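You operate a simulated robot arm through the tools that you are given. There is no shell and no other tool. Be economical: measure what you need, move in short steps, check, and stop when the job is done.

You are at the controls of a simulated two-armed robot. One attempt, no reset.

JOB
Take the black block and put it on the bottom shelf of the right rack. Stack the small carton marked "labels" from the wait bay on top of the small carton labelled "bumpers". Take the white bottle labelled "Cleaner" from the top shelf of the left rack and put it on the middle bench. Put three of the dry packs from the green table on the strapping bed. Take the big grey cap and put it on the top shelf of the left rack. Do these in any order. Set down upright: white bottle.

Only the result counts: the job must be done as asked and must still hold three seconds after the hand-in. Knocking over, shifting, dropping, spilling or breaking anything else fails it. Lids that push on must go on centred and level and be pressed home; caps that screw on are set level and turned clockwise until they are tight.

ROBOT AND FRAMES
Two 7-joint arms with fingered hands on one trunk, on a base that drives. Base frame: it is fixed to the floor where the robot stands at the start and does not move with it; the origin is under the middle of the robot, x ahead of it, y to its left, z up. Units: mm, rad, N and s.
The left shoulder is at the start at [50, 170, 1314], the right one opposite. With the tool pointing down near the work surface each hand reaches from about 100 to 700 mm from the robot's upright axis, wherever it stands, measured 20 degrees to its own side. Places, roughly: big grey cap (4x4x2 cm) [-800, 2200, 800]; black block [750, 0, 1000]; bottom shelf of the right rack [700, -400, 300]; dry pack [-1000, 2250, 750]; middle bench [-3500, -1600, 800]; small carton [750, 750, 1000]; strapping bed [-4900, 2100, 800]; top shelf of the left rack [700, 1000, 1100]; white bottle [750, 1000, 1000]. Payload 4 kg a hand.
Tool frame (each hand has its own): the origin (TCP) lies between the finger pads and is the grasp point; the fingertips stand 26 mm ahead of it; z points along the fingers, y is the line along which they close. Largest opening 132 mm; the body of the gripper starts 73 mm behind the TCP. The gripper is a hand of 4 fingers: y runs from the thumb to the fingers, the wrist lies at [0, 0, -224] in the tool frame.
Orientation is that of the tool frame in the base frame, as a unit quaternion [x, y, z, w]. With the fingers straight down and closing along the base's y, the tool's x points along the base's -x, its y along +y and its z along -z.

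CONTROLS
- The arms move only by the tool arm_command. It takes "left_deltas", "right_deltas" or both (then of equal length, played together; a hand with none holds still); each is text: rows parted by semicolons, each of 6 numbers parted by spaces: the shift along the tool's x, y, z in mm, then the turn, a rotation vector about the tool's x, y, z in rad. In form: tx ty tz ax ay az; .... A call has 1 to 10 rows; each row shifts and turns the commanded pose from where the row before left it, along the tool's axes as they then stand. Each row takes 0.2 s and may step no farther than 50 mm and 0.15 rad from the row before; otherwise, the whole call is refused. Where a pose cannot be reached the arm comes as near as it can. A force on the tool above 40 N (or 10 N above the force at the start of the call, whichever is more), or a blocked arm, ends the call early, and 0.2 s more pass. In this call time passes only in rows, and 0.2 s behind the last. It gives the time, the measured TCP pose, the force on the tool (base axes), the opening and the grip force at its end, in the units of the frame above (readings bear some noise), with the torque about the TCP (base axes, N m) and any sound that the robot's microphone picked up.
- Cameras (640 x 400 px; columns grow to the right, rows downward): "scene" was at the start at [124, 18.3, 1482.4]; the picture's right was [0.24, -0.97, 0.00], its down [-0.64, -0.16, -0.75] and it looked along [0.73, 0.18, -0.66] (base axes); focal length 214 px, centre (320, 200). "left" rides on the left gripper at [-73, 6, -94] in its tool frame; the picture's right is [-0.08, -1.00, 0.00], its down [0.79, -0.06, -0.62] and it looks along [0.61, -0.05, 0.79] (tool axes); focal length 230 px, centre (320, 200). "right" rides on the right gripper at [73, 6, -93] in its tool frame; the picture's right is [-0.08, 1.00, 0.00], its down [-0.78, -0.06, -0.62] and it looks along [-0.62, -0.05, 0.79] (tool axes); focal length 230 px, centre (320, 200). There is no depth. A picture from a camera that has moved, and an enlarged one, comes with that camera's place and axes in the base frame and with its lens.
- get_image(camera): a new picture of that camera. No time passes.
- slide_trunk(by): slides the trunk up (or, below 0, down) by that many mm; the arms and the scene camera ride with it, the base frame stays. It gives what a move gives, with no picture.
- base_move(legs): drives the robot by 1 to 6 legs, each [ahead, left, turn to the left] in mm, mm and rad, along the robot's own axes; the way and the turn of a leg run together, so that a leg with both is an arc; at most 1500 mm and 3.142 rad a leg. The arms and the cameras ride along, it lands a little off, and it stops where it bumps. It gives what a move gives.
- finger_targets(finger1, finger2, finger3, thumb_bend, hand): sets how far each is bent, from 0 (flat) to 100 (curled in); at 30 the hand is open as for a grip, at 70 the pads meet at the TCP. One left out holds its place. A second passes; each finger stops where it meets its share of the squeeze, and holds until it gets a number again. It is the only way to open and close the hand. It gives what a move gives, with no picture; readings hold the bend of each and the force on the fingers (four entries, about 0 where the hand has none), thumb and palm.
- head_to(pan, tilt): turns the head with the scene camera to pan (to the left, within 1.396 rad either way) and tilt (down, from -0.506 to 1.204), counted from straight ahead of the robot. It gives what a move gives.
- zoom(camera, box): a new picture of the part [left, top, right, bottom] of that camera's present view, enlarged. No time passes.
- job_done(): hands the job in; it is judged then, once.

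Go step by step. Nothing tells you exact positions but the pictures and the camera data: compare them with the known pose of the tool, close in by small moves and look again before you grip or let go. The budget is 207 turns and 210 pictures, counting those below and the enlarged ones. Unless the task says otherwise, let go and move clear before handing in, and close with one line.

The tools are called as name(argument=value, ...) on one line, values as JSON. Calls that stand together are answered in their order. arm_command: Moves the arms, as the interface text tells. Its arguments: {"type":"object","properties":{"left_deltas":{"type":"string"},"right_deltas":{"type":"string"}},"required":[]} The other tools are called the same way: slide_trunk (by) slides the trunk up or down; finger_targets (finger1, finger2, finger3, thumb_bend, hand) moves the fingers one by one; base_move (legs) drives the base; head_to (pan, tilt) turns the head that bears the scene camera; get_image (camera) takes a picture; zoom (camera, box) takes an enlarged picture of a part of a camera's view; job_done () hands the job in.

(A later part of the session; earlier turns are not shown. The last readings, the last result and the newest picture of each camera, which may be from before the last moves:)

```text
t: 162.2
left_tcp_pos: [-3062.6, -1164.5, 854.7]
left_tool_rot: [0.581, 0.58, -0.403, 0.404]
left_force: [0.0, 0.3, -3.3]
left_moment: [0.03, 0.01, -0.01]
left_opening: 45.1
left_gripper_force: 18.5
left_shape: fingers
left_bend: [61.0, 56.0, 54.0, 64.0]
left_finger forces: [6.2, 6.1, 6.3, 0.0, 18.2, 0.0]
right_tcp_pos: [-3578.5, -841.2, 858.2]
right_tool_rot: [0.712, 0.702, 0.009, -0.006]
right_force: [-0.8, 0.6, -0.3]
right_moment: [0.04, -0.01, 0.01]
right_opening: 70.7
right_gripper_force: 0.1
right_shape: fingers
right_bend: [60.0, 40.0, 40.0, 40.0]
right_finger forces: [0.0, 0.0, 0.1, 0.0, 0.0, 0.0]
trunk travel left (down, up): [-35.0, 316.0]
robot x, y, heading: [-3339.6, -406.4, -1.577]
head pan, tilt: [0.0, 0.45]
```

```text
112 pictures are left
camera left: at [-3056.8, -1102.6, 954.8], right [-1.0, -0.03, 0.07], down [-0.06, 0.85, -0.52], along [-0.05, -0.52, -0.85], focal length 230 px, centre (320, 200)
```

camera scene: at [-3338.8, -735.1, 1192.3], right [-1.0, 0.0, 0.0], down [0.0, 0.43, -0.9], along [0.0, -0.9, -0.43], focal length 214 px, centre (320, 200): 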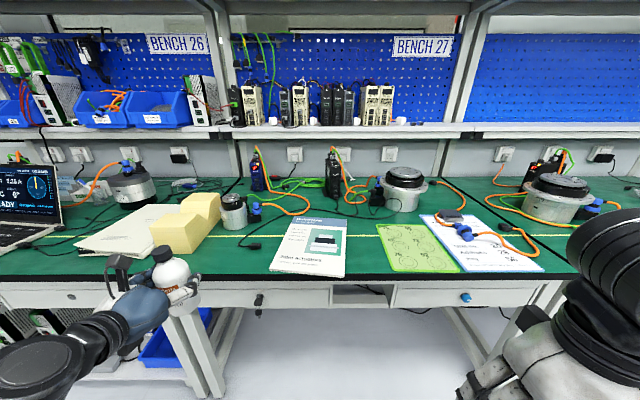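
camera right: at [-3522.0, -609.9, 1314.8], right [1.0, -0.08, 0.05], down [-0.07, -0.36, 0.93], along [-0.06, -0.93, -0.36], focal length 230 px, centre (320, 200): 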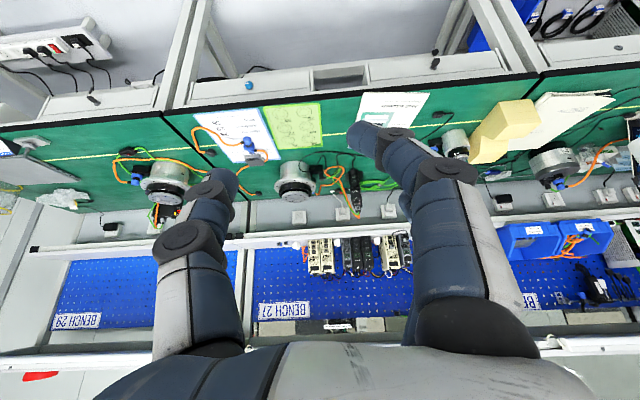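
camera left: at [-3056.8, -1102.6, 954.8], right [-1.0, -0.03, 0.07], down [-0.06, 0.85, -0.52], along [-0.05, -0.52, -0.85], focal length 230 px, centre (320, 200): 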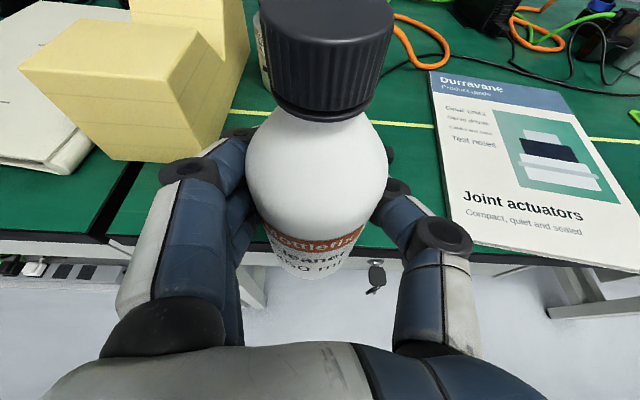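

arm_command(left_deltas="-11 -3 31 0 0 0; -11 -3 31 0 0 0; 9 0 3 0 0 0")

arm_command(left_deltas="4 0 1.5 0 0 0")

get_image(camera="left")

zoom(camera="scene", box=[100, 190, 260, 310])

```text
t: 163.0
left_tcp_pos: [-3066.9, -1230.8, 846.5]
left_tool_rot: [0.581, 0.579, -0.404, 0.404]
left_force: [0.1, 1.1, -2.5]
left_moment: [0.04, 0.01, 0.01]
left_opening: 44.7
left_gripper_force: 18.3
left_shape: fingers
left_bend: [61.0, 56.0, 54.0, 64.0]
left_finger forces: [6.1, 6.1, 6.3, 0.0, 18.2, 0.0]
right_tcp_pos: [-3579.3, -840.4, 858.1]
right_tool_rot: [0.711, 0.703, 0.008, -0.005]
right_force: [0.3, 0.0, -0.2]
right_moment: [0.04, 0.0, 0.0]
right_opening: 70.5
right_gripper_force: 0.1
right_shape: fingers
right_bend: [60.0, 40.0, 40.0, 40.0]
right_finger forces: [0.0, 0.1, 0.1, 0.0, 0.0, 0.0]
trunk travel left (down, up): [-35.0, 316.0]
robot x, y, heading: [-3340.2, -401.9, -1.577]
head pan, tilt: [0.0, 0.45]
```

```text
t: 163.4
left_tcp_pos: [-3067.5, -1229.2, 842.6]
left_tool_rot: [0.582, 0.58, -0.403, 0.404]
left_force: [0.2, 0.4, -2.2]
left_moment: [-0.03, 0.02, -0.02]
left_opening: 44.9
left_gripper_force: 18.4
left_shape: fingers
left_bend: [61.0, 56.0, 54.0, 64.0]
left_finger forces: [6.1, 6.1, 6.3, 0.0, 18.1, 0.1]
right_tcp_pos: [-3578.3, -840.8, 857.9]
right_tool_rot: [0.711, 0.703, 0.008, -0.005]
right_force: [-0.4, -0.6, 0.2]
right_moment: [0.03, -0.02, 0.01]
right_opening: 70.7
right_gripper_force: 0.1
right_shape: fingers
right_bend: [60.0, 40.0, 40.0, 40.0]
right_finger forces: [0.0, 0.1, 0.0, 0.1, 0.0, 0.1]
trunk travel left (down, up): [-35.0, 316.0]
robot x, y, heading: [-3339.1, -402.8, -1.576]
head pan, tilt: [0.0, 0.45]
```

```text
111 pictures are left
camera left: at [-3061.7, -1167.2, 941.9], right [-1.0, -0.03, 0.07], down [-0.06, 0.85, -0.52], along [-0.05, -0.52, -0.85], focal length 230 px, centre (320, 200)
```

left: 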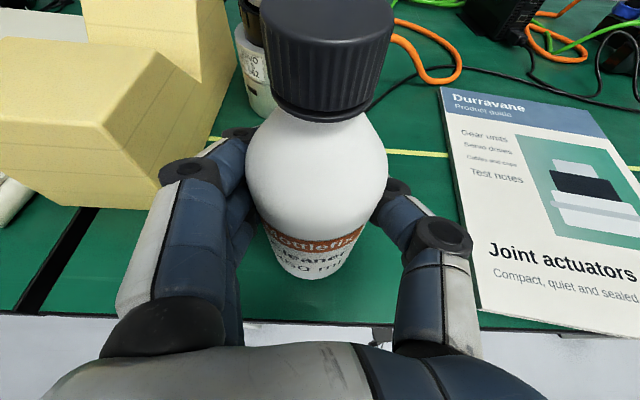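

```text
3.33 times, centred on (180, 250) of scene
camera zoom: at [-3338.6, -736.0, 1191.9], right [-1.0, 0.0, 0.0], down [0.0, 0.44, -0.9], along [0.0, -0.9, -0.44], focal length 715 px, centre (787, 33)
```

zoom: 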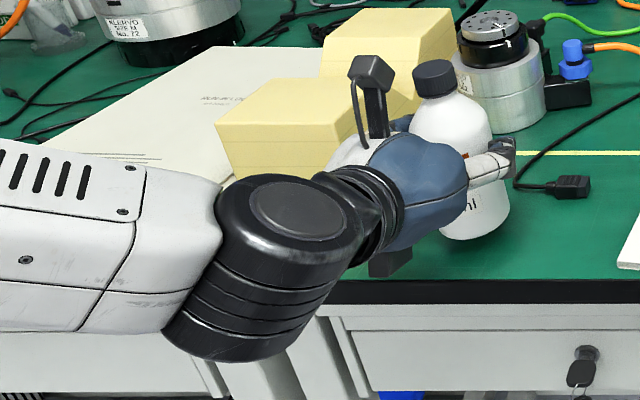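

arm_command(left_deltas="3.5 0 1.3 0 0 0")

arm_command(left_deltas="2.5 0 0.9 0 0 0")

```text
t: 163.8
left_tcp_pos: [-3067.4, -1229.4, 838.0]
left_tool_rot: [0.581, 0.58, -0.404, 0.405]
left_force: [0.0, 0.9, -2.5]
left_moment: [-0.01, -0.01, 0.01]
left_opening: 44.8
left_gripper_force: 18.3
left_shape: fingers
left_bend: [61.0, 56.0, 54.0, 64.0]
left_finger forces: [6.2, 6.1, 6.3, 0.1, 18.1, 0.0]
right_tcp_pos: [-3579.4, -840.9, 860.1]
right_tool_rot: [0.712, 0.702, 0.008, -0.006]
right_force: [-0.1, -0.5, -0.3]
right_moment: [-0.03, 0.02, -0.01]
right_opening: 70.8
right_gripper_force: 0.1
right_shape: fingers
right_bend: [60.0, 40.0, 40.0, 40.0]
right_finger forces: [0.0, 0.1, 0.0, 0.0, 0.0, 0.0]
trunk travel left (down, up): [-35.0, 316.0]
robot x, y, heading: [-3340.9, -402.9, -1.581]
head pan, tilt: [0.0, 0.45]
```

```text
t: 164.2
left_tcp_pos: [-3068.1, -1229.0, 834.5]
left_tool_rot: [0.58, 0.58, -0.403, 0.405]
left_force: [0.2, -0.1, -2.2]
left_moment: [-0.01, 0.04, 0.01]
left_opening: 45.0
left_gripper_force: 18.4
left_shape: fingers
left_bend: [61.0, 56.0, 54.0, 64.0]
left_finger forces: [6.1, 6.2, 6.3, 0.0, 18.1, 0.0]
right_tcp_pos: [-3579.4, -840.0, 859.0]
right_tool_rot: [0.712, 0.703, 0.007, -0.005]
right_force: [0.1, 0.2, -0.1]
right_moment: [0.01, 0.02, -0.04]
right_opening: 70.7
right_gripper_force: 0.0
right_shape: fingers
right_bend: [60.0, 40.0, 40.0, 40.0]
right_finger forces: [0.0, 0.0, 0.0, 0.0, 0.1, 0.0]
trunk travel left (down, up): [-35.0, 316.0]
robot x, y, heading: [-3338.2, -402.9, -1.573]
head pan, tilt: [0.0, 0.45]
```

arm_command(left_deltas="3 0 1.1 0 0 0; 3 0 1.1 0 0 0")

zoom(camera="scene", box=[170, 190, 250, 270])

```text
t: 164.8
left_tcp_pos: [-3067.8, -1230.1, 829.7]
left_tool_rot: [0.581, 0.58, -0.403, 0.405]
left_force: [0.1, -0.2, -2.2]
left_moment: [0.0, 0.0, -0.01]
left_opening: 44.8
left_gripper_force: 18.7
left_shape: fingers
left_bend: [61.0, 56.0, 54.0, 64.0]
left_finger forces: [6.2, 6.2, 6.4, 0.1, 18.1, 0.0]
right_tcp_pos: [-3579.1, -841.6, 858.3]
right_tool_rot: [0.711, 0.703, 0.009, -0.005]
right_force: [1.1, -0.4, -0.1]
right_moment: [0.02, 0.0, 0.01]
right_opening: 70.7
right_gripper_force: 0.1
right_shape: fingers
right_bend: [60.0, 40.0, 40.0, 40.0]
right_finger forces: [0.0, 0.1, 0.1, 0.0, 0.1, 0.0]
trunk travel left (down, up): [-35.0, 316.0]
robot x, y, heading: [-3342.0, -402.9, -1.574]
head pan, tilt: [0.0, 0.45]
```

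```text
5.00 times, centred on (210, 230) of scene
camera zoom: at [-3338.7, -735.8, 1192.0], right [-1.0, 0.0, 0.0], down [0.0, 0.44, -0.9], along [0.0, -0.9, -0.44], focal length 1072 px, centre (870, 50)
```

zoom: 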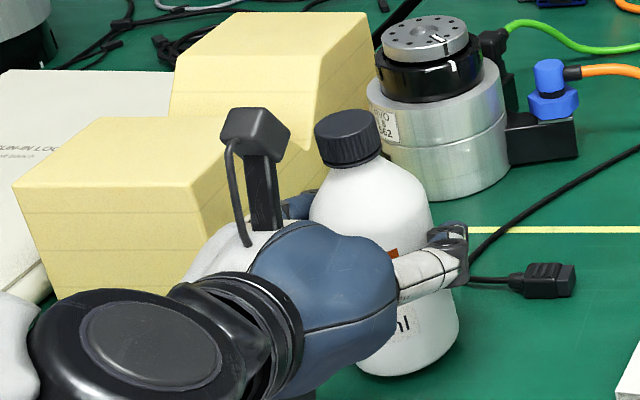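

arm_command(left_deltas="2.8 0 1 0 0 0; 2.8 0 1 0 0 0")

arm_command(left_deltas="2.8 0 1 0 0 0")

arm_command(left_deltas="2.8 0 1 0 0 0")

```text
t: 165.4
left_tcp_pos: [-3068.0, -1229.9, 825.2]
left_tool_rot: [0.58, 0.579, -0.405, 0.405]
left_force: [0.2, -1.0, 1.2]
left_moment: [-0.03, 0.0, -0.01]
left_opening: 44.7
left_gripper_force: 18.8
left_shape: fingers
left_bend: [61.0, 56.0, 54.0, 64.0]
left_finger forces: [6.6, 6.2, 6.3, 0.1, 18.3, 0.0]
right_tcp_pos: [-3579.2, -840.9, 859.7]
right_tool_rot: [0.711, 0.703, 0.007, -0.006]
right_force: [0.6, -0.8, -0.8]
right_moment: [-0.01, 0.03, 0.01]
right_opening: 70.6
right_gripper_force: 0.0
right_shape: fingers
right_bend: [60.0, 40.0, 40.0, 40.0]
right_finger forces: [0.0, 0.0, 0.1, 0.1, 0.0, 0.0]
trunk travel left (down, up): [-35.0, 316.0]
robot x, y, heading: [-3341.2, -402.6, -1.573]
head pan, tilt: [0.0, 0.45]
```

```text
t: 165.8
left_tcp_pos: [-3068.9, -1230.5, 824.4]
left_tool_rot: [0.579, 0.578, -0.406, 0.407]
left_force: [-0.4, -4.0, 9.3]
left_moment: [-0.08, -0.16, -0.05]
left_opening: 44.9
left_gripper_force: 20.1
left_shape: fingers
left_bend: [61.0, 56.0, 54.0, 64.0]
left_finger forces: [7.6, 6.8, 6.7, 0.0, 18.8, 0.0]
right_tcp_pos: [-3580.2, -840.7, 858.4]
right_tool_rot: [0.711, 0.703, 0.008, -0.005]
right_force: [-0.4, -0.9, 0.2]
right_moment: [0.0, 0.0, -0.02]
right_opening: 70.4
right_gripper_force: 0.0
right_shape: fingers
right_bend: [60.0, 40.0, 40.0, 40.0]
right_finger forces: [0.0, 0.0, 0.0, 0.0, 0.1, 0.0]
trunk travel left (down, up): [-35.0, 316.0]
robot x, y, heading: [-3341.1, -402.8, -1.574]
head pan, tilt: [0.0, 0.45]
```

```text
t: 166.2
left_tcp_pos: [-3069.9, -1230.4, 822.4]
left_tool_rot: [0.579, 0.577, -0.407, 0.408]
left_force: [1.8, -8.5, 20.5]
left_moment: [-0.23, -0.3, -0.1]
left_opening: 45.0
left_gripper_force: 21.7
left_shape: fingers
left_bend: [61.0, 56.0, 54.0, 64.0]
left_finger forces: [8.9, 7.8, 7.2, 0.1, 19.0, 0.0]
right_tcp_pos: [-3579.7, -840.4, 860.8]
right_tool_rot: [0.711, 0.703, 0.006, -0.005]
right_force: [-0.1, -0.6, 0.0]
right_moment: [0.0, 0.0, 0.0]
right_opening: 70.5
right_gripper_force: 0.0
right_shape: fingers
right_bend: [60.0, 40.0, 40.0, 40.0]
right_finger forces: [0.0, 0.1, 0.0, 0.0, 0.1, 0.0]
trunk travel left (down, up): [-35.0, 316.0]
robot x, y, heading: [-3338.0, -403.5, -1.58]
head pan, tilt: [0.0, 0.45]
```

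Bottle is on the bench. Ease the pressure and release.

arm_command(left_deltas="-3.5 0 -1.3 0 0 0")

finger_targets(hand="left", finger1=48, finger2=46, finger3=44, thumb_bend=52)

get_image(camera="left")

```text
t: 166.6
left_tcp_pos: [-3068.8, -1228.9, 822.5]
left_tool_rot: [0.58, 0.579, -0.405, 0.406]
left_force: [1.8, -10.4, 20.3]
left_moment: [-0.35, -0.22, -0.12]
left_opening: 44.9
left_gripper_force: 21.6
left_shape: fingers
left_bend: [61.0, 56.0, 54.0, 64.0]
left_finger forces: [7.9, 7.9, 7.5, 0.0, 19.9, 0.0]
right_tcp_pos: [-3579.4, -840.2, 860.0]
right_tool_rot: [0.711, 0.703, 0.008, -0.005]
right_force: [0.3, -0.6, -0.8]
right_moment: [-0.01, -0.02, -0.01]
right_opening: 70.3
right_gripper_force: 0.1
right_shape: fingers
right_bend: [60.0, 40.0, 40.0, 40.0]
right_finger forces: [0.1, 0.1, 0.1, 0.0, 0.1, 0.0]
trunk travel left (down, up): [-35.0, 316.0]
robot x, y, heading: [-3339.3, -404.3, -1.572]
head pan, tilt: [0.0, 0.45]
```

```text
t: 167.6
left_tcp_pos: [-3068.2, -1228.7, 820.6]
left_tool_rot: [0.581, 0.579, -0.404, 0.404]
left_force: [0.1, -0.1, -0.3]
left_moment: [-0.03, -0.01, 0.0]
left_opening: 69.9
left_gripper_force: 0.0
left_shape: fingers
left_bend: [48.0, 46.0, 44.0, 52.0]
left_finger forces: [0.0, 0.0, 0.0, 0.1, 0.0, 0.1]
right_tcp_pos: [-3578.4, -840.4, 858.6]
right_tool_rot: [0.711, 0.703, 0.008, -0.005]
right_force: [0.9, 0.3, 1.0]
right_moment: [0.02, 0.0, 0.01]
right_opening: 70.6
right_gripper_force: 0.1
right_shape: fingers
right_bend: [60.0, 40.0, 40.0, 40.0]
right_finger forces: [0.0, 0.0, 0.0, 0.1, 0.0, 0.0]
trunk travel left (down, up): [-35.0, 316.0]
robot x, y, heading: [-3338.2, -399.9, -1.574]
head pan, tilt: [0.0, 0.45]
```

```text
108 pictures are left
camera left: at [-3062.2, -1166.5, 920.5], right [-1.0, -0.03, 0.07], down [-0.06, 0.85, -0.52], along [-0.05, -0.52, -0.85], focal length 230 px, centre (320, 200)
```

left: 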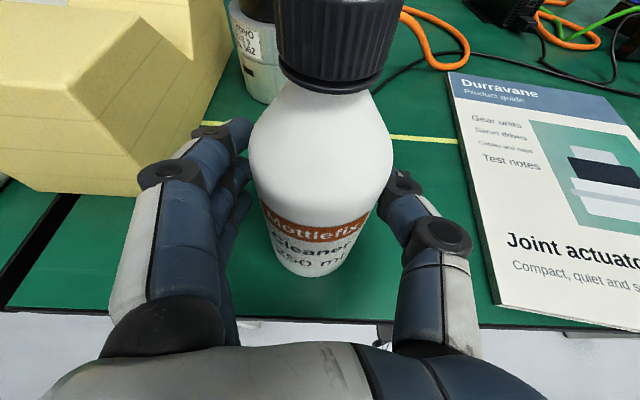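

Bottle stands upright. Open fully and drive the base straight back.

finger_targets(hand="left", finger1=38, finger2=38, finger3=38, thumb_bend=40)

base_move(legs=[[-250, 0, 0]])

get_image(camera="scene")

```text
t: 168.6
left_tcp_pos: [-3067.9, -1229.0, 821.2]
left_tool_rot: [0.581, 0.58, -0.404, 0.404]
left_force: [-1.2, 0.2, 0.4]
left_moment: [0.04, 0.02, -0.04]
left_opening: 106.2
left_gripper_force: 0.1
left_shape: fingers
left_bend: [38.0, 38.0, 38.0, 40.0]
left_finger forces: [0.1, 0.0, 0.0, 0.0, 0.0, 0.0]
right_tcp_pos: [-3578.3, -841.3, 859.1]
right_tool_rot: [0.711, 0.703, 0.008, -0.005]
right_force: [0.0, -0.4, 0.4]
right_moment: [0.0, 0.02, 0.01]
right_opening: 70.7
right_gripper_force: 0.1
right_shape: fingers
right_bend: [60.0, 40.0, 40.0, 40.0]
right_finger forces: [0.1, 0.0, 0.0, 0.0, 0.1, 0.0]
trunk travel left (down, up): [-35.0, 316.0]
robot x, y, heading: [-3332.7, -404.1, -1.574]
head pan, tilt: [0.0, 0.45]
```

```text
t: 170.4
left_tcp_pos: [-3066.3, -979.4, 822.0]
left_tool_rot: [0.58, 0.581, -0.402, 0.405]
left_force: [-0.7, 0.4, 0.2]
left_moment: [0.06, -0.03, 0.0]
left_opening: 106.4
left_gripper_force: 0.1
left_shape: fingers
left_bend: [38.0, 38.0, 38.0, 40.0]
left_finger forces: [0.0, 0.0, 0.0, 0.1, 0.0, 0.1]
right_tcp_pos: [-3577.7, -592.2, 859.1]
right_tool_rot: [0.711, 0.703, 0.008, -0.005]
right_force: [0.4, -0.4, -0.1]
right_moment: [-0.03, 0.01, -0.04]
right_opening: 70.5
right_gripper_force: 0.0
right_shape: fingers
right_bend: [60.0, 40.0, 40.0, 40.0]
right_finger forces: [0.0, 0.1, 0.0, 0.1, 0.0, 0.0]
trunk travel left (down, up): [-35.0, 316.0]
robot x, y, heading: [-3337.2, -155.4, -1.572]
head pan, tilt: [0.0, 0.45]
```

```text
107 pictures are left
camera scene: at [-3337.4, -486.8, 1192.2], right [-1.0, 0.0, 0.0], down [0.0, 0.43, -0.9], along [0.0, -0.9, -0.43], focal length 214 px, centre (320, 200)
```

scene: 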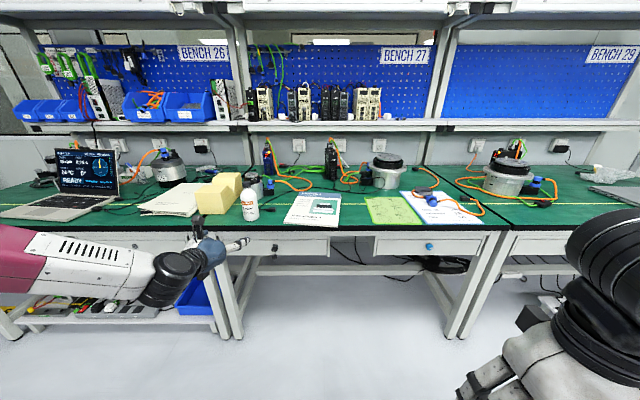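

Bottle done. Turn around to face +y and look for the green table and the strapping bed.

slide_trunk(by=120)

base_move(legs=[[0, 0, 1.571], [0, 0, 1.571]])

head_to(pan=-0.6, tilt=0.2)

get_image(camera="scene")

head_to(pan=0.5, tilt=0.2)

get_image(camera="scene")

```text
t: 171.9
left_tcp_pos: [-3065.0, -980.9, 937.7]
left_tool_rot: [0.582, 0.58, -0.404, 0.403]
left_force: [0.4, 1.1, 0.4]
left_moment: [-0.02, 0.01, 0.03]
left_opening: 106.5
left_gripper_force: 0.0
left_shape: fingers
left_bend: [38.0, 38.0, 38.0, 40.0]
left_finger forces: [0.0, 0.0, 0.0, 0.0, 0.0, 0.0]
right_tcp_pos: [-3577.1, -593.3, 978.9]
right_tool_rot: [0.711, 0.703, 0.008, -0.006]
right_force: [0.8, -0.5, -0.2]
right_moment: [0.02, 0.0, 0.01]
right_opening: 70.3
right_gripper_force: 0.1
right_shape: fingers
right_bend: [60.0, 40.0, 40.0, 40.0]
right_finger forces: [0.0, 0.1, 0.1, 0.0, 0.0, 0.1]
trunk travel left (down, up): [-155.0, 196.0]
robot x, y, heading: [-3339.7, -155.9, -1.577]
head pan, tilt: [0.0, 0.45]
```

```text
t: 179.9
left_tcp_pos: [-3604.8, 672.0, 941.3]
left_tool_rot: [-0.578, 0.582, 0.403, 0.405]
left_force: [0.1, -0.2, 0.2]
left_moment: [0.01, -0.01, 0.01]
left_opening: 106.5
left_gripper_force: 0.2
left_shape: fingers
left_bend: [38.0, 38.0, 38.0, 40.0]
left_finger forces: [0.0, 0.0, 0.0, 0.1, 0.0, 0.1]
right_tcp_pos: [-3095.2, 279.9, 978.4]
right_tool_rot: [-0.7, 0.714, -0.006, -0.008]
right_force: [-0.3, 0.9, 0.1]
right_moment: [0.01, 0.0, -0.03]
right_opening: 70.4
right_gripper_force: 0.0
right_shape: fingers
right_bend: [60.0, 40.0, 40.0, 40.0]
right_finger forces: [0.0, 0.1, 0.0, 0.1, 0.0, 0.0]
trunk travel left (down, up): [-155.0, 196.0]
robot x, y, heading: [-3337.4, -154.0, 1.565]
head pan, tilt: [0.0, 0.45]
```

```text
t: 180.9
left_tcp_pos: [-3605.3, 671.8, 941.4]
left_tool_rot: [-0.578, 0.583, 0.403, 0.405]
left_force: [0.8, -0.2, 0.3]
left_moment: [0.01, 0.0, 0.02]
left_opening: 106.3
left_gripper_force: 0.0
left_shape: fingers
left_bend: [38.0, 38.0, 38.0, 40.0]
left_finger forces: [0.1, 0.0, 0.0, 0.1, 0.0, 0.0]
right_tcp_pos: [-3095.3, 280.1, 978.7]
right_tool_rot: [-0.701, 0.713, -0.005, -0.007]
right_force: [-0.1, -0.3, -0.2]
right_moment: [0.03, -0.01, 0.01]
right_opening: 70.5
right_gripper_force: 0.1
right_shape: fingers
right_bend: [60.0, 40.0, 40.0, 40.0]
right_finger forces: [0.1, 0.1, 0.0, 0.0, 0.0, 0.0]
trunk travel left (down, up): [-155.0, 196.0]
robot x, y, heading: [-3336.1, -153.7, 1.564]
head pan, tilt: [-0.6, 0.201]
```

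```text
106 pictures are left
camera scene: at [-3281.9, 30.4, 1355.1], right [0.82, -0.57, 0.0], down [-0.11, -0.16, -0.98], along [0.56, 0.8, -0.2], focal length 214 px, centre (320, 200)
```

scene: 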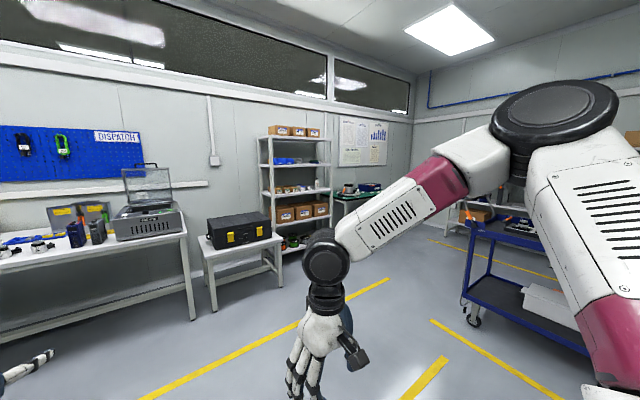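

```text
t: 182.2
left_tcp_pos: [-3605.1, 671.4, 940.5]
left_tool_rot: [-0.578, 0.583, 0.403, 0.405]
left_force: [-0.3, 0.5, 0.8]
left_moment: [0.01, 0.01, 0.0]
left_opening: 106.2
left_gripper_force: 0.0
left_shape: fingers
left_bend: [38.0, 38.0, 38.0, 40.0]
left_finger forces: [0.1, 0.0, 0.0, 0.0, 0.0, 0.0]
right_tcp_pos: [-3095.4, 280.3, 980.2]
right_tool_rot: [-0.7, 0.714, -0.005, -0.007]
right_force: [-0.5, 0.4, -1.3]
right_moment: [0.0, 0.0, -0.02]
right_opening: 70.6
right_gripper_force: 0.0
right_shape: fingers
right_bend: [60.0, 40.0, 40.0, 40.0]
right_finger forces: [0.0, 0.0, 0.1, 0.0, 0.1, 0.1]
trunk travel left (down, up): [-155.0, 196.0]
robot x, y, heading: [-3339.9, -157.9, 1.556]
head pan, tilt: [0.499, 0.201]
```

```text
105 pictures are left
camera scene: at [-3379.0, 36.3, 1355.1], right [0.88, 0.47, 0.0], down [0.09, -0.18, -0.98], along [-0.46, 0.87, -0.2], focal length 214 px, centre (320, 200)
```

scene: 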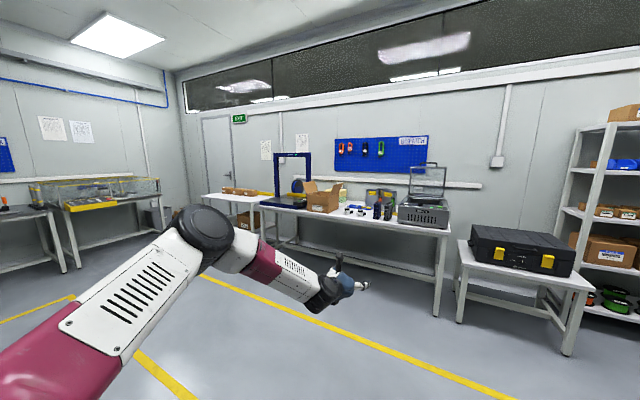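

Map is clear: dispatch table with the strapping frame at far left, green table at the right end. Retract the left hand and stand it vertical for transit.

arm_command(left_deltas="0 0 -40 0 0.05 0; 0 0 -40 0 0.1 0; 0 0 -40 0 0.1 0; 0 0 -40 0 0.1 0; 10 0 -35 0 0.1 0; 20 0 -30 0 0.1 0; 20 0 -30 0 0.1 0; 20 0 -20 0 0.15 0; 20 0 -20 0 0.15 0; 20 0 -20 0 0.15 0")

get_image(camera="scene")

```text
t: 184.4
left_tcp_pos: [-3617.3, 353.2, 1073.9]
left_tool_rot: [0.713, -0.698, -0.019, -0.068]
left_force: [0.7, -0.4, -0.6]
left_moment: [-0.02, -0.01, 0.01]
left_opening: 106.8
left_gripper_force: 0.1
left_shape: fingers
left_bend: [38.0, 38.0, 38.0, 40.0]
left_finger forces: [0.1, 0.1, 0.1, 0.0, 0.0, 0.0]
left hand out of reach, approached as far as the arm can: row 9, 10
right_tcp_pos: [-3096.8, 278.8, 978.8]
right_tool_rot: [-0.7, 0.714, -0.007, -0.007]
right_force: [-0.3, 0.0, -0.2]
right_moment: [-0.01, 0.01, 0.02]
right_opening: 70.8
right_gripper_force: 0.0
right_shape: fingers
right_bend: [60.0, 40.0, 40.0, 40.0]
right_finger forces: [0.1, 0.1, 0.0, 0.1, 0.0, 0.0]
trunk travel left (down, up): [-155.0, 196.0]
robot x, y, heading: [-3336.1, -157.4, 1.56]
head pan, tilt: [0.499, 0.201]
```

```text
104 pictures are left
camera scene: at [-3379.7, 35.9, 1355.2], right [0.88, 0.47, 0.0], down [0.09, -0.18, -0.98], along [-0.46, 0.86, -0.2], focal length 214 px, centre (320, 200)
```

scene: 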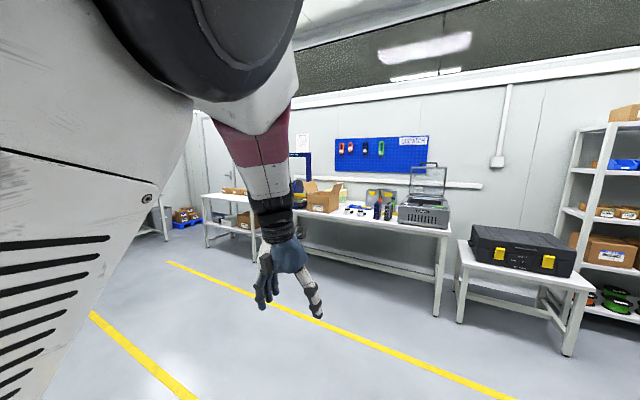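

base_move(legs=[[1220, 0, 0.01], [0, -1150, 0], [0, -1150, 0]])

head_to(pan=0.0, tilt=0.45)

get_image(camera="scene")

```text
t: 210.7
left_tcp_pos: [-1300.0, 1576.6, 1069.7]
left_tool_rot: [0.716, -0.695, -0.017, -0.064]
left_force: [-1.0, -0.8, 0.6]
left_moment: [-0.01, 0.01, 0.02]
left_opening: 106.6
left_gripper_force: 0.0
left_shape: fingers
left_bend: [38.0, 38.0, 38.0, 40.0]
left_finger forces: [0.0, 0.0, 0.0, 0.0, 0.0, 0.0]
right_tcp_pos: [-777.4, 1504.8, 979.8]
right_tool_rot: [-0.702, 0.712, -0.006, -0.009]
right_force: [-0.2, 0.1, 0.3]
right_moment: [0.01, -0.03, 0.0]
right_opening: 70.3
right_gripper_force: 0.1
right_shape: fingers
right_bend: [60.0, 40.0, 40.0, 40.0]
right_finger forces: [0.0, 0.1, 0.0, 0.0, 0.1, 0.0]
trunk travel left (down, up): [-155.0, 196.0]
robot x, y, heading: [-1018.9, 1068.8, 1.565]
head pan, tilt: [0.499, 0.201]
```

```text
t: 211.6
left_tcp_pos: [-1301.5, 1575.8, 1068.5]
left_tool_rot: [0.717, -0.694, -0.016, -0.067]
left_force: [0.3, -0.8, 0.0]
left_moment: [-0.02, -0.02, 0.03]
left_opening: 106.8
left_gripper_force: 0.2
left_shape: fingers
left_bend: [38.0, 38.0, 38.0, 40.0]
left_finger forces: [0.0, 0.0, 0.1, 0.0, 0.0, 0.0]
right_tcp_pos: [-777.5, 1505.2, 979.2]
right_tool_rot: [-0.702, 0.712, -0.006, -0.008]
right_force: [1.2, -0.3, 0.8]
right_moment: [-0.01, 0.01, -0.01]
right_opening: 70.6
right_gripper_force: 0.0
right_shape: fingers
right_bend: [60.0, 40.0, 40.0, 40.0]
right_finger forces: [0.0, 0.0, 0.0, 0.0, 0.0, 0.0]
trunk travel left (down, up): [-155.0, 196.0]
robot x, y, heading: [-1018.9, 1072.0, 1.57]
head pan, tilt: [0.0, 0.45]
```

```text
103 pictures are left
camera scene: at [-1015.3, 1270.0, 1332.0], right [1.0, 0.0, 0.0], down [0.0, -0.43, -0.9], along [0.0, 0.9, -0.43], focal length 214 px, centre (320, 200)
```

scene: 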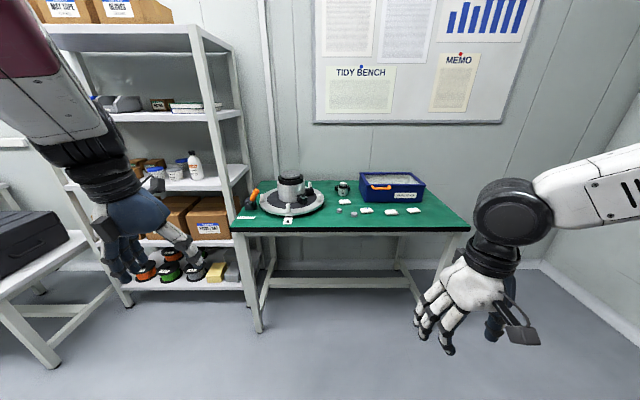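

zoom(camera="scene", box=[220, 165, 480, 245])

zoom(camera="scene", box=[320, 170, 440, 230])

```text
2.46 times, centred on (350, 205) of scene
camera zoom: at [-1015.3, 1270.0, 1332.0], right [1.0, 0.0, 0.0], down [0.0, -0.43, -0.9], along [0.0, 0.9, -0.43], focal length 528 px, centre (246, 188)
```

zoom: 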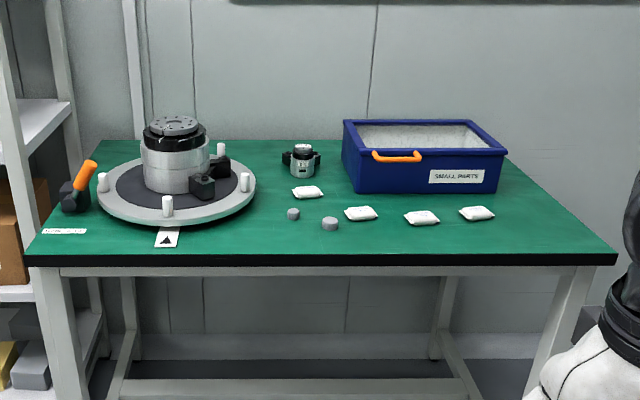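

```text
5.33 times, centred on (380, 200) of scene
camera zoom: at [-1015.3, 1270.0, 1332.0], right [1.0, 0.0, 0.0], down [0.0, -0.43, -0.9], along [0.0, 0.9, -0.43], focal length 1144 px, centre (0, 200)
```

zoom: 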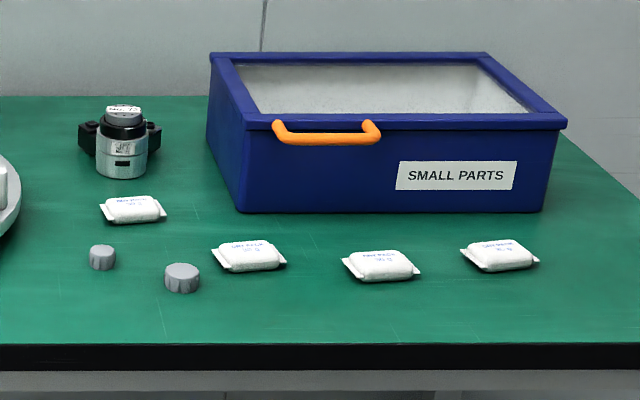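

Four dry packs and two grey caps (big one at about [-834, 2260]) are on the green table. Move closer to pick two packs, one per hand.

base_move(legs=[[0, -394, 0], [540, 0, 0]])

head_to(pan=0.0, tilt=0.75)

get_image(camera="scene")

get_image(camera="right")

```text
t: 218.4
left_tcp_pos: [-901.0, 2123.9, 1067.1]
left_tool_rot: [0.717, -0.694, -0.015, -0.067]
left_force: [-0.5, -0.1, -0.3]
left_moment: [-0.01, -0.01, -0.01]
left_opening: 106.7
left_gripper_force: 0.1
left_shape: fingers
left_bend: [38.0, 38.0, 38.0, 40.0]
left_finger forces: [0.1, 0.0, 0.0, 0.0, 0.1, 0.0]
right_tcp_pos: [-376.4, 2051.7, 978.9]
right_tool_rot: [-0.702, 0.712, -0.006, -0.008]
right_force: [1.1, 0.1, 0.1]
right_moment: [0.03, -0.02, 0.0]
right_opening: 70.7
right_gripper_force: 0.1
right_shape: fingers
right_bend: [60.0, 40.0, 40.0, 40.0]
right_finger forces: [0.0, 0.0, 0.1, 0.0, 0.1, 0.0]
trunk travel left (down, up): [-155.0, 196.0]
robot x, y, heading: [-612.4, 1618.2, 1.566]
head pan, tilt: [0.0, 0.45]
```

```text
t: 219.2
left_tcp_pos: [-899.7, 2123.5, 1068.6]
left_tool_rot: [0.717, -0.694, -0.015, -0.068]
left_force: [0.0, -0.4, -0.4]
left_moment: [-0.01, 0.02, 0.01]
left_opening: 106.7
left_gripper_force: 0.0
left_shape: fingers
left_bend: [38.0, 38.0, 38.0, 40.0]
left_finger forces: [0.0, 0.0, 0.0, 0.0, 0.1, 0.0]
right_tcp_pos: [-376.2, 2051.5, 978.3]
right_tool_rot: [-0.702, 0.712, -0.006, -0.008]
right_force: [0.7, 0.2, 0.5]
right_moment: [0.01, 0.0, -0.01]
right_opening: 70.6
right_gripper_force: 0.0
right_shape: fingers
right_bend: [60.0, 40.0, 40.0, 40.0]
right_finger forces: [0.1, 0.1, 0.1, 0.1, 0.0, 0.0]
trunk travel left (down, up): [-155.0, 196.0]
robot x, y, heading: [-617.9, 1610.0, 1.567]
head pan, tilt: [0.0, 0.75]
```

```text
100 pictures are left
camera scene: at [-613.7, 1807.5, 1305.6], right [1.0, -0.01, 0.0], down [0.0, -0.68, -0.73], along [0.0, 0.73, -0.68], focal length 214 px, centre (320, 200)
```

scene: 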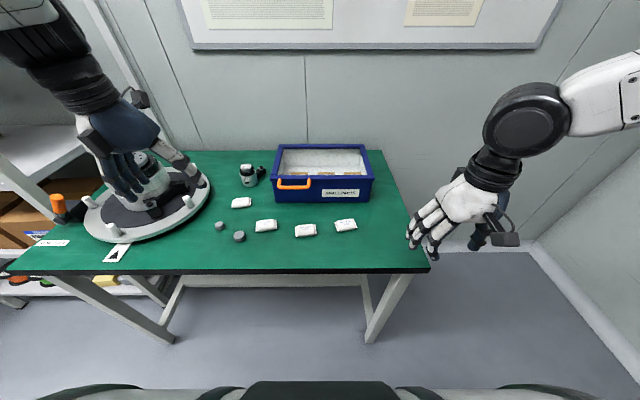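

```text
99 pictures are left
camera right: at [-381.3, 1980.0, 1072.8], right [-1.0, 0.09, 0.0], down [0.07, 0.8, 0.6], along [0.05, 0.6, -0.8], focal length 230 px, centre (320, 200)
```

right: 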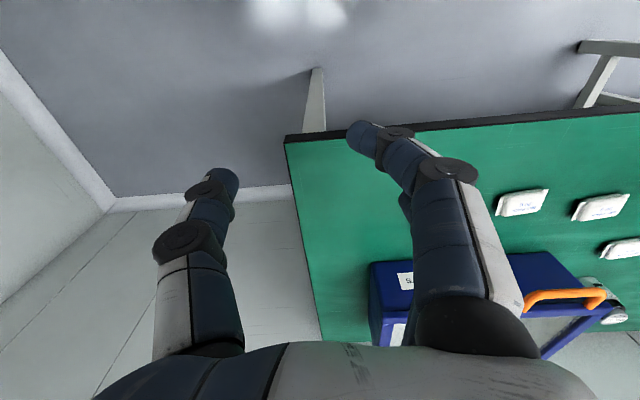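

Table surface is about z 800; packs at A[-880,2330], B[-776,2224], C[-658,2204], D[-538,2229]. Right hand goes over D.

finger_targets(hand="right", finger1=40, finger2=40, finger3=40, thumb_bend=40)

arm_command(right_deltas="-35 32 10 0 0 0; -35 32 10 0 0 0; -35 32 10 0 0 0; -35 32 10 0 0 0; -35 32 10 0 0 0; 0 0 25 0 0 0")

get_image(camera="right")

get_image(camera="scene")

```text
t: 220.2
left_tcp_pos: [-899.9, 2124.0, 1068.3]
left_tool_rot: [0.716, -0.694, -0.015, -0.067]
left_force: [0.0, -0.5, 0.8]
left_moment: [-0.02, 0.0, -0.01]
left_opening: 106.9
left_gripper_force: 0.0
left_shape: fingers
left_bend: [38.0, 38.0, 38.0, 40.0]
left_finger forces: [0.0, 0.0, 0.1, 0.0, 0.0, 0.0]
right_tcp_pos: [-377.6, 2051.1, 979.2]
right_tool_rot: [-0.703, 0.711, -0.005, -0.008]
right_force: [-0.3, -0.1, 0.3]
right_moment: [0.01, 0.02, -0.01]
right_opening: 103.1
right_gripper_force: 0.1
right_shape: fingers
right_bend: [40.0, 40.0, 40.0, 40.0]
right_finger forces: [0.0, 0.0, 0.0, 0.1, 0.0, 0.0]
trunk travel left (down, up): [-155.0, 196.0]
robot x, y, heading: [-615.4, 1614.1, 1.563]
head pan, tilt: [0.0, 0.75]
```

```text
t: 221.6
left_tcp_pos: [-900.2, 2123.7, 1068.1]
left_tool_rot: [0.716, -0.694, -0.014, -0.067]
left_force: [0.3, -0.6, 0.2]
left_moment: [0.02, 0.04, 0.01]
left_opening: 107.0
left_gripper_force: 0.1
left_shape: fingers
left_bend: [38.0, 38.0, 38.0, 40.0]
left_finger forces: [0.0, 0.1, 0.0, 0.0, 0.0, 0.0]
right_tcp_pos: [-535.3, 2227.8, 902.4]
right_tool_rot: [-0.703, 0.711, -0.006, -0.008]
right_force: [-0.3, 0.1, 0.2]
right_moment: [0.03, -0.02, 0.01]
right_opening: 103.2
right_gripper_force: 0.1
right_shape: fingers
right_bend: [40.0, 40.0, 40.0, 40.0]
right_finger forces: [0.0, 0.1, 0.0, 0.0, 0.1, 0.1]
trunk travel left (down, up): [-155.0, 196.0]
robot x, y, heading: [-617.8, 1616.2, 1.566]
head pan, tilt: [0.0, 0.75]
```

```text
98 pictures are left
camera right: at [-540.9, 2155.9, 995.8], right [-1.0, 0.09, 0.0], down [0.07, 0.8, 0.6], along [0.05, 0.6, -0.8], focal length 230 px, centre (320, 200)
```

right: 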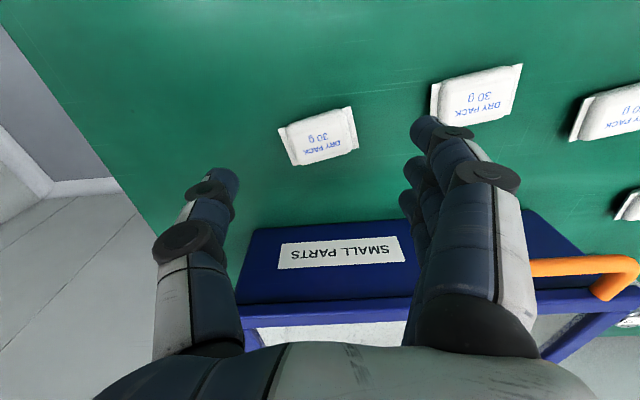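

```text
97 pictures are left
camera scene: at [-613.2, 1807.5, 1305.5], right [1.0, -0.01, 0.0], down [0.0, -0.68, -0.73], along [0.0, 0.73, -0.68], focal length 214 px, centre (320, 200)
```

scene: 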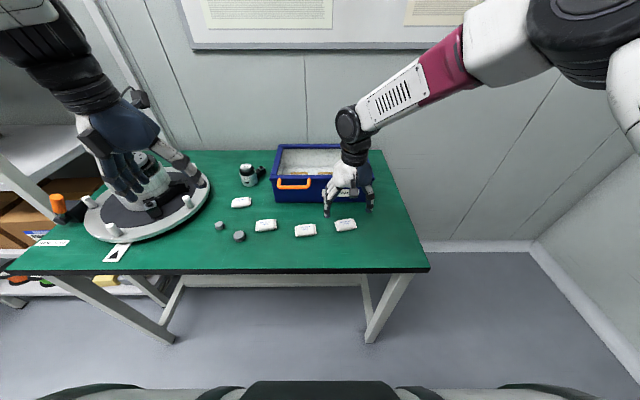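

arm_command(right_deltas="0 0 20 0 0 -0.1; 0 0 20 0 0 -0.07; 0 0 18 0 0 0")

get_image(camera="right")

```text
t: 222.4
left_tcp_pos: [-899.3, 2124.0, 1067.1]
left_tool_rot: [0.717, -0.694, -0.014, -0.067]
left_force: [0.6, -0.4, -0.5]
left_moment: [-0.03, -0.01, 0.02]
left_opening: 106.7
left_gripper_force: 0.1
left_shape: fingers
left_bend: [38.0, 38.0, 38.0, 40.0]
left_finger forces: [0.1, 0.0, 0.0, 0.0, 0.0, 0.0]
right_tcp_pos: [-534.0, 2227.9, 842.0]
right_tool_rot: [0.76, -0.65, 0.005, 0.009]
right_force: [0.0, 0.1, -0.1]
right_moment: [0.0, 0.03, -0.05]
right_opening: 103.6
right_gripper_force: 0.0
right_shape: fingers
right_bend: [40.0, 40.0, 40.0, 40.0]
right_finger forces: [0.0, 0.0, 0.0, 0.0, 0.0, 0.0]
trunk travel left (down, up): [-155.0, 196.0]
robot x, y, heading: [-617.5, 1615.2, 1.561]
head pan, tilt: [0.0, 0.75]
```

```text
96 pictures are left
camera right: at [-526.2, 2154.5, 935.8], right [-1.0, -0.08, 0.0], down [-0.06, 0.8, 0.6], along [-0.05, 0.6, -0.8], focal length 230 px, centre (320, 200)
```

right: 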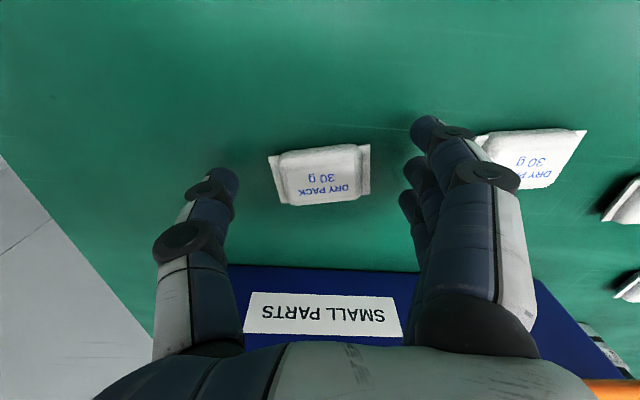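

arm_command(right_deltas="0 2 8 0 0 0; 0 0 3 0 0 0")

arm_command(right_deltas="0 0 3 0 0 0")

```text
t: 223.0
left_tcp_pos: [-899.6, 2123.7, 1069.0]
left_tool_rot: [0.716, -0.694, -0.015, -0.068]
left_force: [1.2, 0.7, -1.1]
left_moment: [0.03, -0.01, 0.03]
left_opening: 106.6
left_gripper_force: 0.1
left_shape: fingers
left_bend: [38.0, 38.0, 38.0, 40.0]
left_finger forces: [0.1, 0.0, 0.0, 0.0, 0.0, 0.0]
right_tcp_pos: [-535.8, 2225.5, 832.4]
right_tool_rot: [0.76, -0.65, 0.005, 0.007]
right_force: [0.0, -0.1, -0.6]
right_moment: [0.0, 0.0, -0.04]
right_opening: 103.5
right_gripper_force: 0.1
right_shape: fingers
right_bend: [40.0, 40.0, 40.0, 40.0]
right_finger forces: [0.0, 0.1, 0.0, 0.0, 0.0, 0.0]
trunk travel left (down, up): [-155.0, 196.0]
robot x, y, heading: [-615.4, 1615.4, 1.564]
head pan, tilt: [0.0, 0.75]
```

```text
t: 223.4
left_tcp_pos: [-900.1, 2123.0, 1068.3]
left_tool_rot: [0.716, -0.694, -0.014, -0.068]
left_force: [-0.2, 0.5, 0.7]
left_moment: [0.0, -0.01, 0.0]
left_opening: 106.7
left_gripper_force: 0.0
left_shape: fingers
left_bend: [38.0, 38.0, 38.0, 40.0]
left_finger forces: [0.0, 0.1, 0.0, 0.0, 0.0, 0.1]
right_tcp_pos: [-535.5, 2225.8, 830.2]
right_tool_rot: [0.76, -0.65, 0.004, 0.007]
right_force: [0.6, -2.4, 7.4]
right_moment: [0.03, -0.03, -0.02]
right_opening: 103.8
right_gripper_force: 3.7
right_shape: fingers
right_bend: [40.0, 40.0, 40.0, 40.0]
right_finger forces: [0.0, 0.0, 3.4, 0.1, 4.5, 0.1]
trunk travel left (down, up): [-155.0, 196.0]
robot x, y, heading: [-617.6, 1617.3, 1.562]
head pan, tilt: [0.0, 0.75]
```

arm_command(right_deltas="0 0 -2 0 0 0")

finger_targets(hand="right", finger1=70, finger2=70, finger3=70, thumb_bend=70)

arm_command(right_deltas="0 0 -15 0 0 0; 0 0 -25 0 0 0; 0 0 -40 0 0 0; 0 0 -40 0 0 0")

get_image(camera="right")

```text
t: 223.8
left_tcp_pos: [-900.2, 2122.6, 1068.1]
left_tool_rot: [0.717, -0.694, -0.014, -0.067]
left_force: [0.1, -0.5, 0.0]
left_moment: [-0.01, -0.01, 0.02]
left_opening: 106.6
left_gripper_force: 0.0
left_shape: fingers
left_bend: [38.0, 38.0, 38.0, 40.0]
left_finger forces: [0.0, 0.1, 0.0, 0.0, 0.0, 0.0]
right_tcp_pos: [-535.4, 2226.4, 830.2]
right_tool_rot: [0.76, -0.65, 0.005, 0.009]
right_force: [0.8, -1.6, 1.1]
right_moment: [0.01, -0.03, -0.03]
right_opening: 103.7
right_gripper_force: 0.8
right_shape: fingers
right_bend: [40.0, 40.0, 40.0, 40.0]
right_finger forces: [0.0, 0.0, 0.3, 0.1, 1.3, 0.0]
trunk travel left (down, up): [-155.0, 196.0]
robot x, y, heading: [-620.5, 1612.8, 1.565]
head pan, tilt: [0.0, 0.75]
```

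```text
t: 224.8
left_tcp_pos: [-899.6, 2122.7, 1068.6]
left_tool_rot: [0.716, -0.694, -0.015, -0.067]
left_force: [-0.6, -0.2, 0.1]
left_moment: [0.01, -0.01, 0.01]
left_opening: 106.7
left_gripper_force: 0.1
left_shape: fingers
left_bend: [38.0, 38.0, 38.0, 40.0]
left_finger forces: [0.0, 0.0, 0.0, 0.0, 0.0, 0.0]
right_tcp_pos: [-535.4, 2226.4, 832.2]
right_tool_rot: [0.76, -0.65, 0.004, 0.007]
right_force: [6.1, 4.3, 14.5]
right_moment: [0.28, 0.44, -0.24]
right_opening: 35.3
right_gripper_force: 29.8
right_shape: fingers
right_bend: [70.0, 55.0, 57.0, 60.0]
right_finger forces: [0.0, 18.5, 18.0, 0.0, 21.8, 0.1]
trunk travel left (down, up): [-155.0, 196.0]
robot x, y, heading: [-618.2, 1616.2, 1.56]
head pan, tilt: [0.0, 0.75]
```

```text
t: 225.8
left_tcp_pos: [-900.1, 2122.5, 1069.4]
left_tool_rot: [0.717, -0.694, -0.014, -0.068]
left_force: [-0.1, -0.7, 1.4]
left_moment: [0.02, -0.02, 0.02]
left_opening: 106.6
left_gripper_force: 0.2
left_shape: fingers
left_bend: [38.0, 38.0, 38.0, 40.0]
left_finger forces: [0.0, 0.1, 0.1, 0.0, 0.0, 0.1]
right_tcp_pos: [-536.6, 2228.6, 950.6]
right_tool_rot: [0.76, -0.65, 0.006, 0.008]
right_force: [0.6, -0.8, -0.8]
right_moment: [0.0, -0.04, 0.0]
right_opening: 34.0
right_gripper_force: 17.8
right_shape: fingers
right_bend: [70.0, 53.0, 55.0, 61.0]
right_finger forces: [0.0, 9.2, 8.9, 0.0, 18.0, 0.1]
trunk travel left (down, up): [-155.0, 196.0]
robot x, y, heading: [-619.7, 1618.5, 1.564]
head pan, tilt: [0.0, 0.75]
```

```text
95 pictures are left
camera right: at [-529.6, 2156.1, 1044.7], right [-1.0, -0.08, 0.0], down [-0.06, 0.8, 0.6], along [-0.05, 0.6, -0.8], focal length 230 px, centre (320, 200)
```

right: 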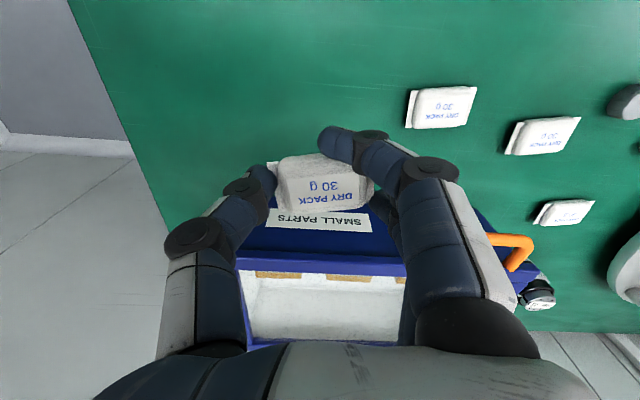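

Pack D is held. Withdraw the right hand to the right and bring the left hand over pack C.

arm_command(right_deltas="35 -26 0 0 0 0; 35 -26 0 0 0 0; 35 -26 0 0 0 0; 35 -26 0 0 0 0; 35 -26 0 0 0 0; 0 0 -5 0 0 0; 0 0 -5 0 0 0; 0 0 0 0 0 0; 0 0 0 0 0 0", left_deltas="0 0 0 -0.037 0.058 0.015; 0 0 0 -0.037 0.058 0.015; -12 -35 22 0 0 0; -12 -35 22 0 0 0; -12 -35 22 0 0 0; -12 -35 22 0 0 0; -12 -35 22 0 0 0; -12 -35 22 0 0 0; -9 -32 22 0 0 0")

get_image(camera="left")

get_image(camera="scene")

```text
t: 228.0
left_tcp_pos: [-675.9, 2219.5, 931.8]
left_tool_rot: [0.73, -0.682, 0.02, -0.028]
left_force: [-0.1, -0.1, -0.3]
left_moment: [0.01, -0.04, 0.01]
left_opening: 106.5
left_gripper_force: 0.1
left_shape: fingers
left_bend: [38.0, 38.0, 38.0, 40.0]
left_finger forces: [0.1, 0.1, 0.1, 0.0, 0.0, 0.1]
right_tcp_pos: [-381.9, 2074.5, 963.1]
right_tool_rot: [0.76, -0.65, 0.005, 0.008]
right_force: [0.6, 0.2, -0.3]
right_moment: [-0.04, 0.0, -0.02]
right_opening: 33.9
right_gripper_force: 17.5
right_shape: fingers
right_bend: [70.0, 53.0, 55.0, 61.0]
right_finger forces: [0.0, 9.2, 8.7, 0.0, 17.8, 0.0]
trunk travel left (down, up): [-155.0, 196.0]
robot x, y, heading: [-618.2, 1615.1, 1.565]
head pan, tilt: [0.0, 0.75]
stopped in row 9 (left hand): the arm was blocked; the commanded pose is now the measured one
```

```text
94 pictures are left
camera left: at [-692.7, 2291.1, 1024.6], right [0.99, 0.15, 0.07], down [0.07, -0.79, 0.61], along [0.14, -0.6, -0.79], focal length 230 px, centre (320, 200)
```

left: 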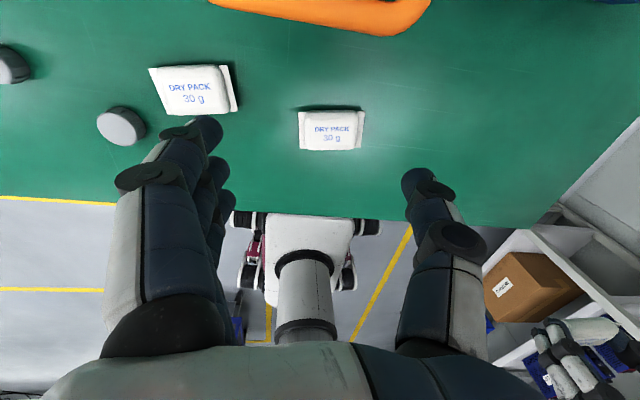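

```text
93 pictures are left
camera scene: at [-614.2, 1807.2, 1305.7], right [1.0, -0.01, 0.0], down [0.0, -0.68, -0.73], along [0.0, 0.73, -0.68], focal length 214 px, centre (320, 200)
```

scene: 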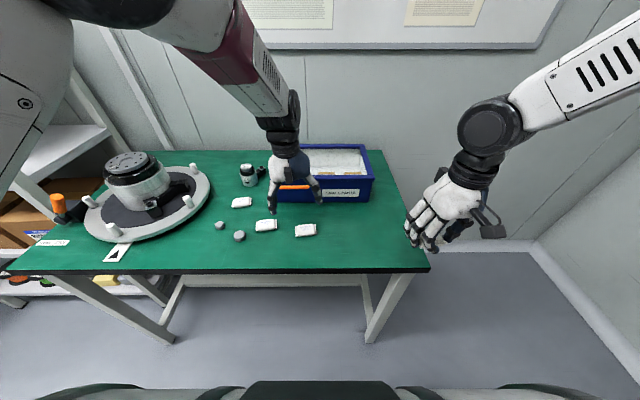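

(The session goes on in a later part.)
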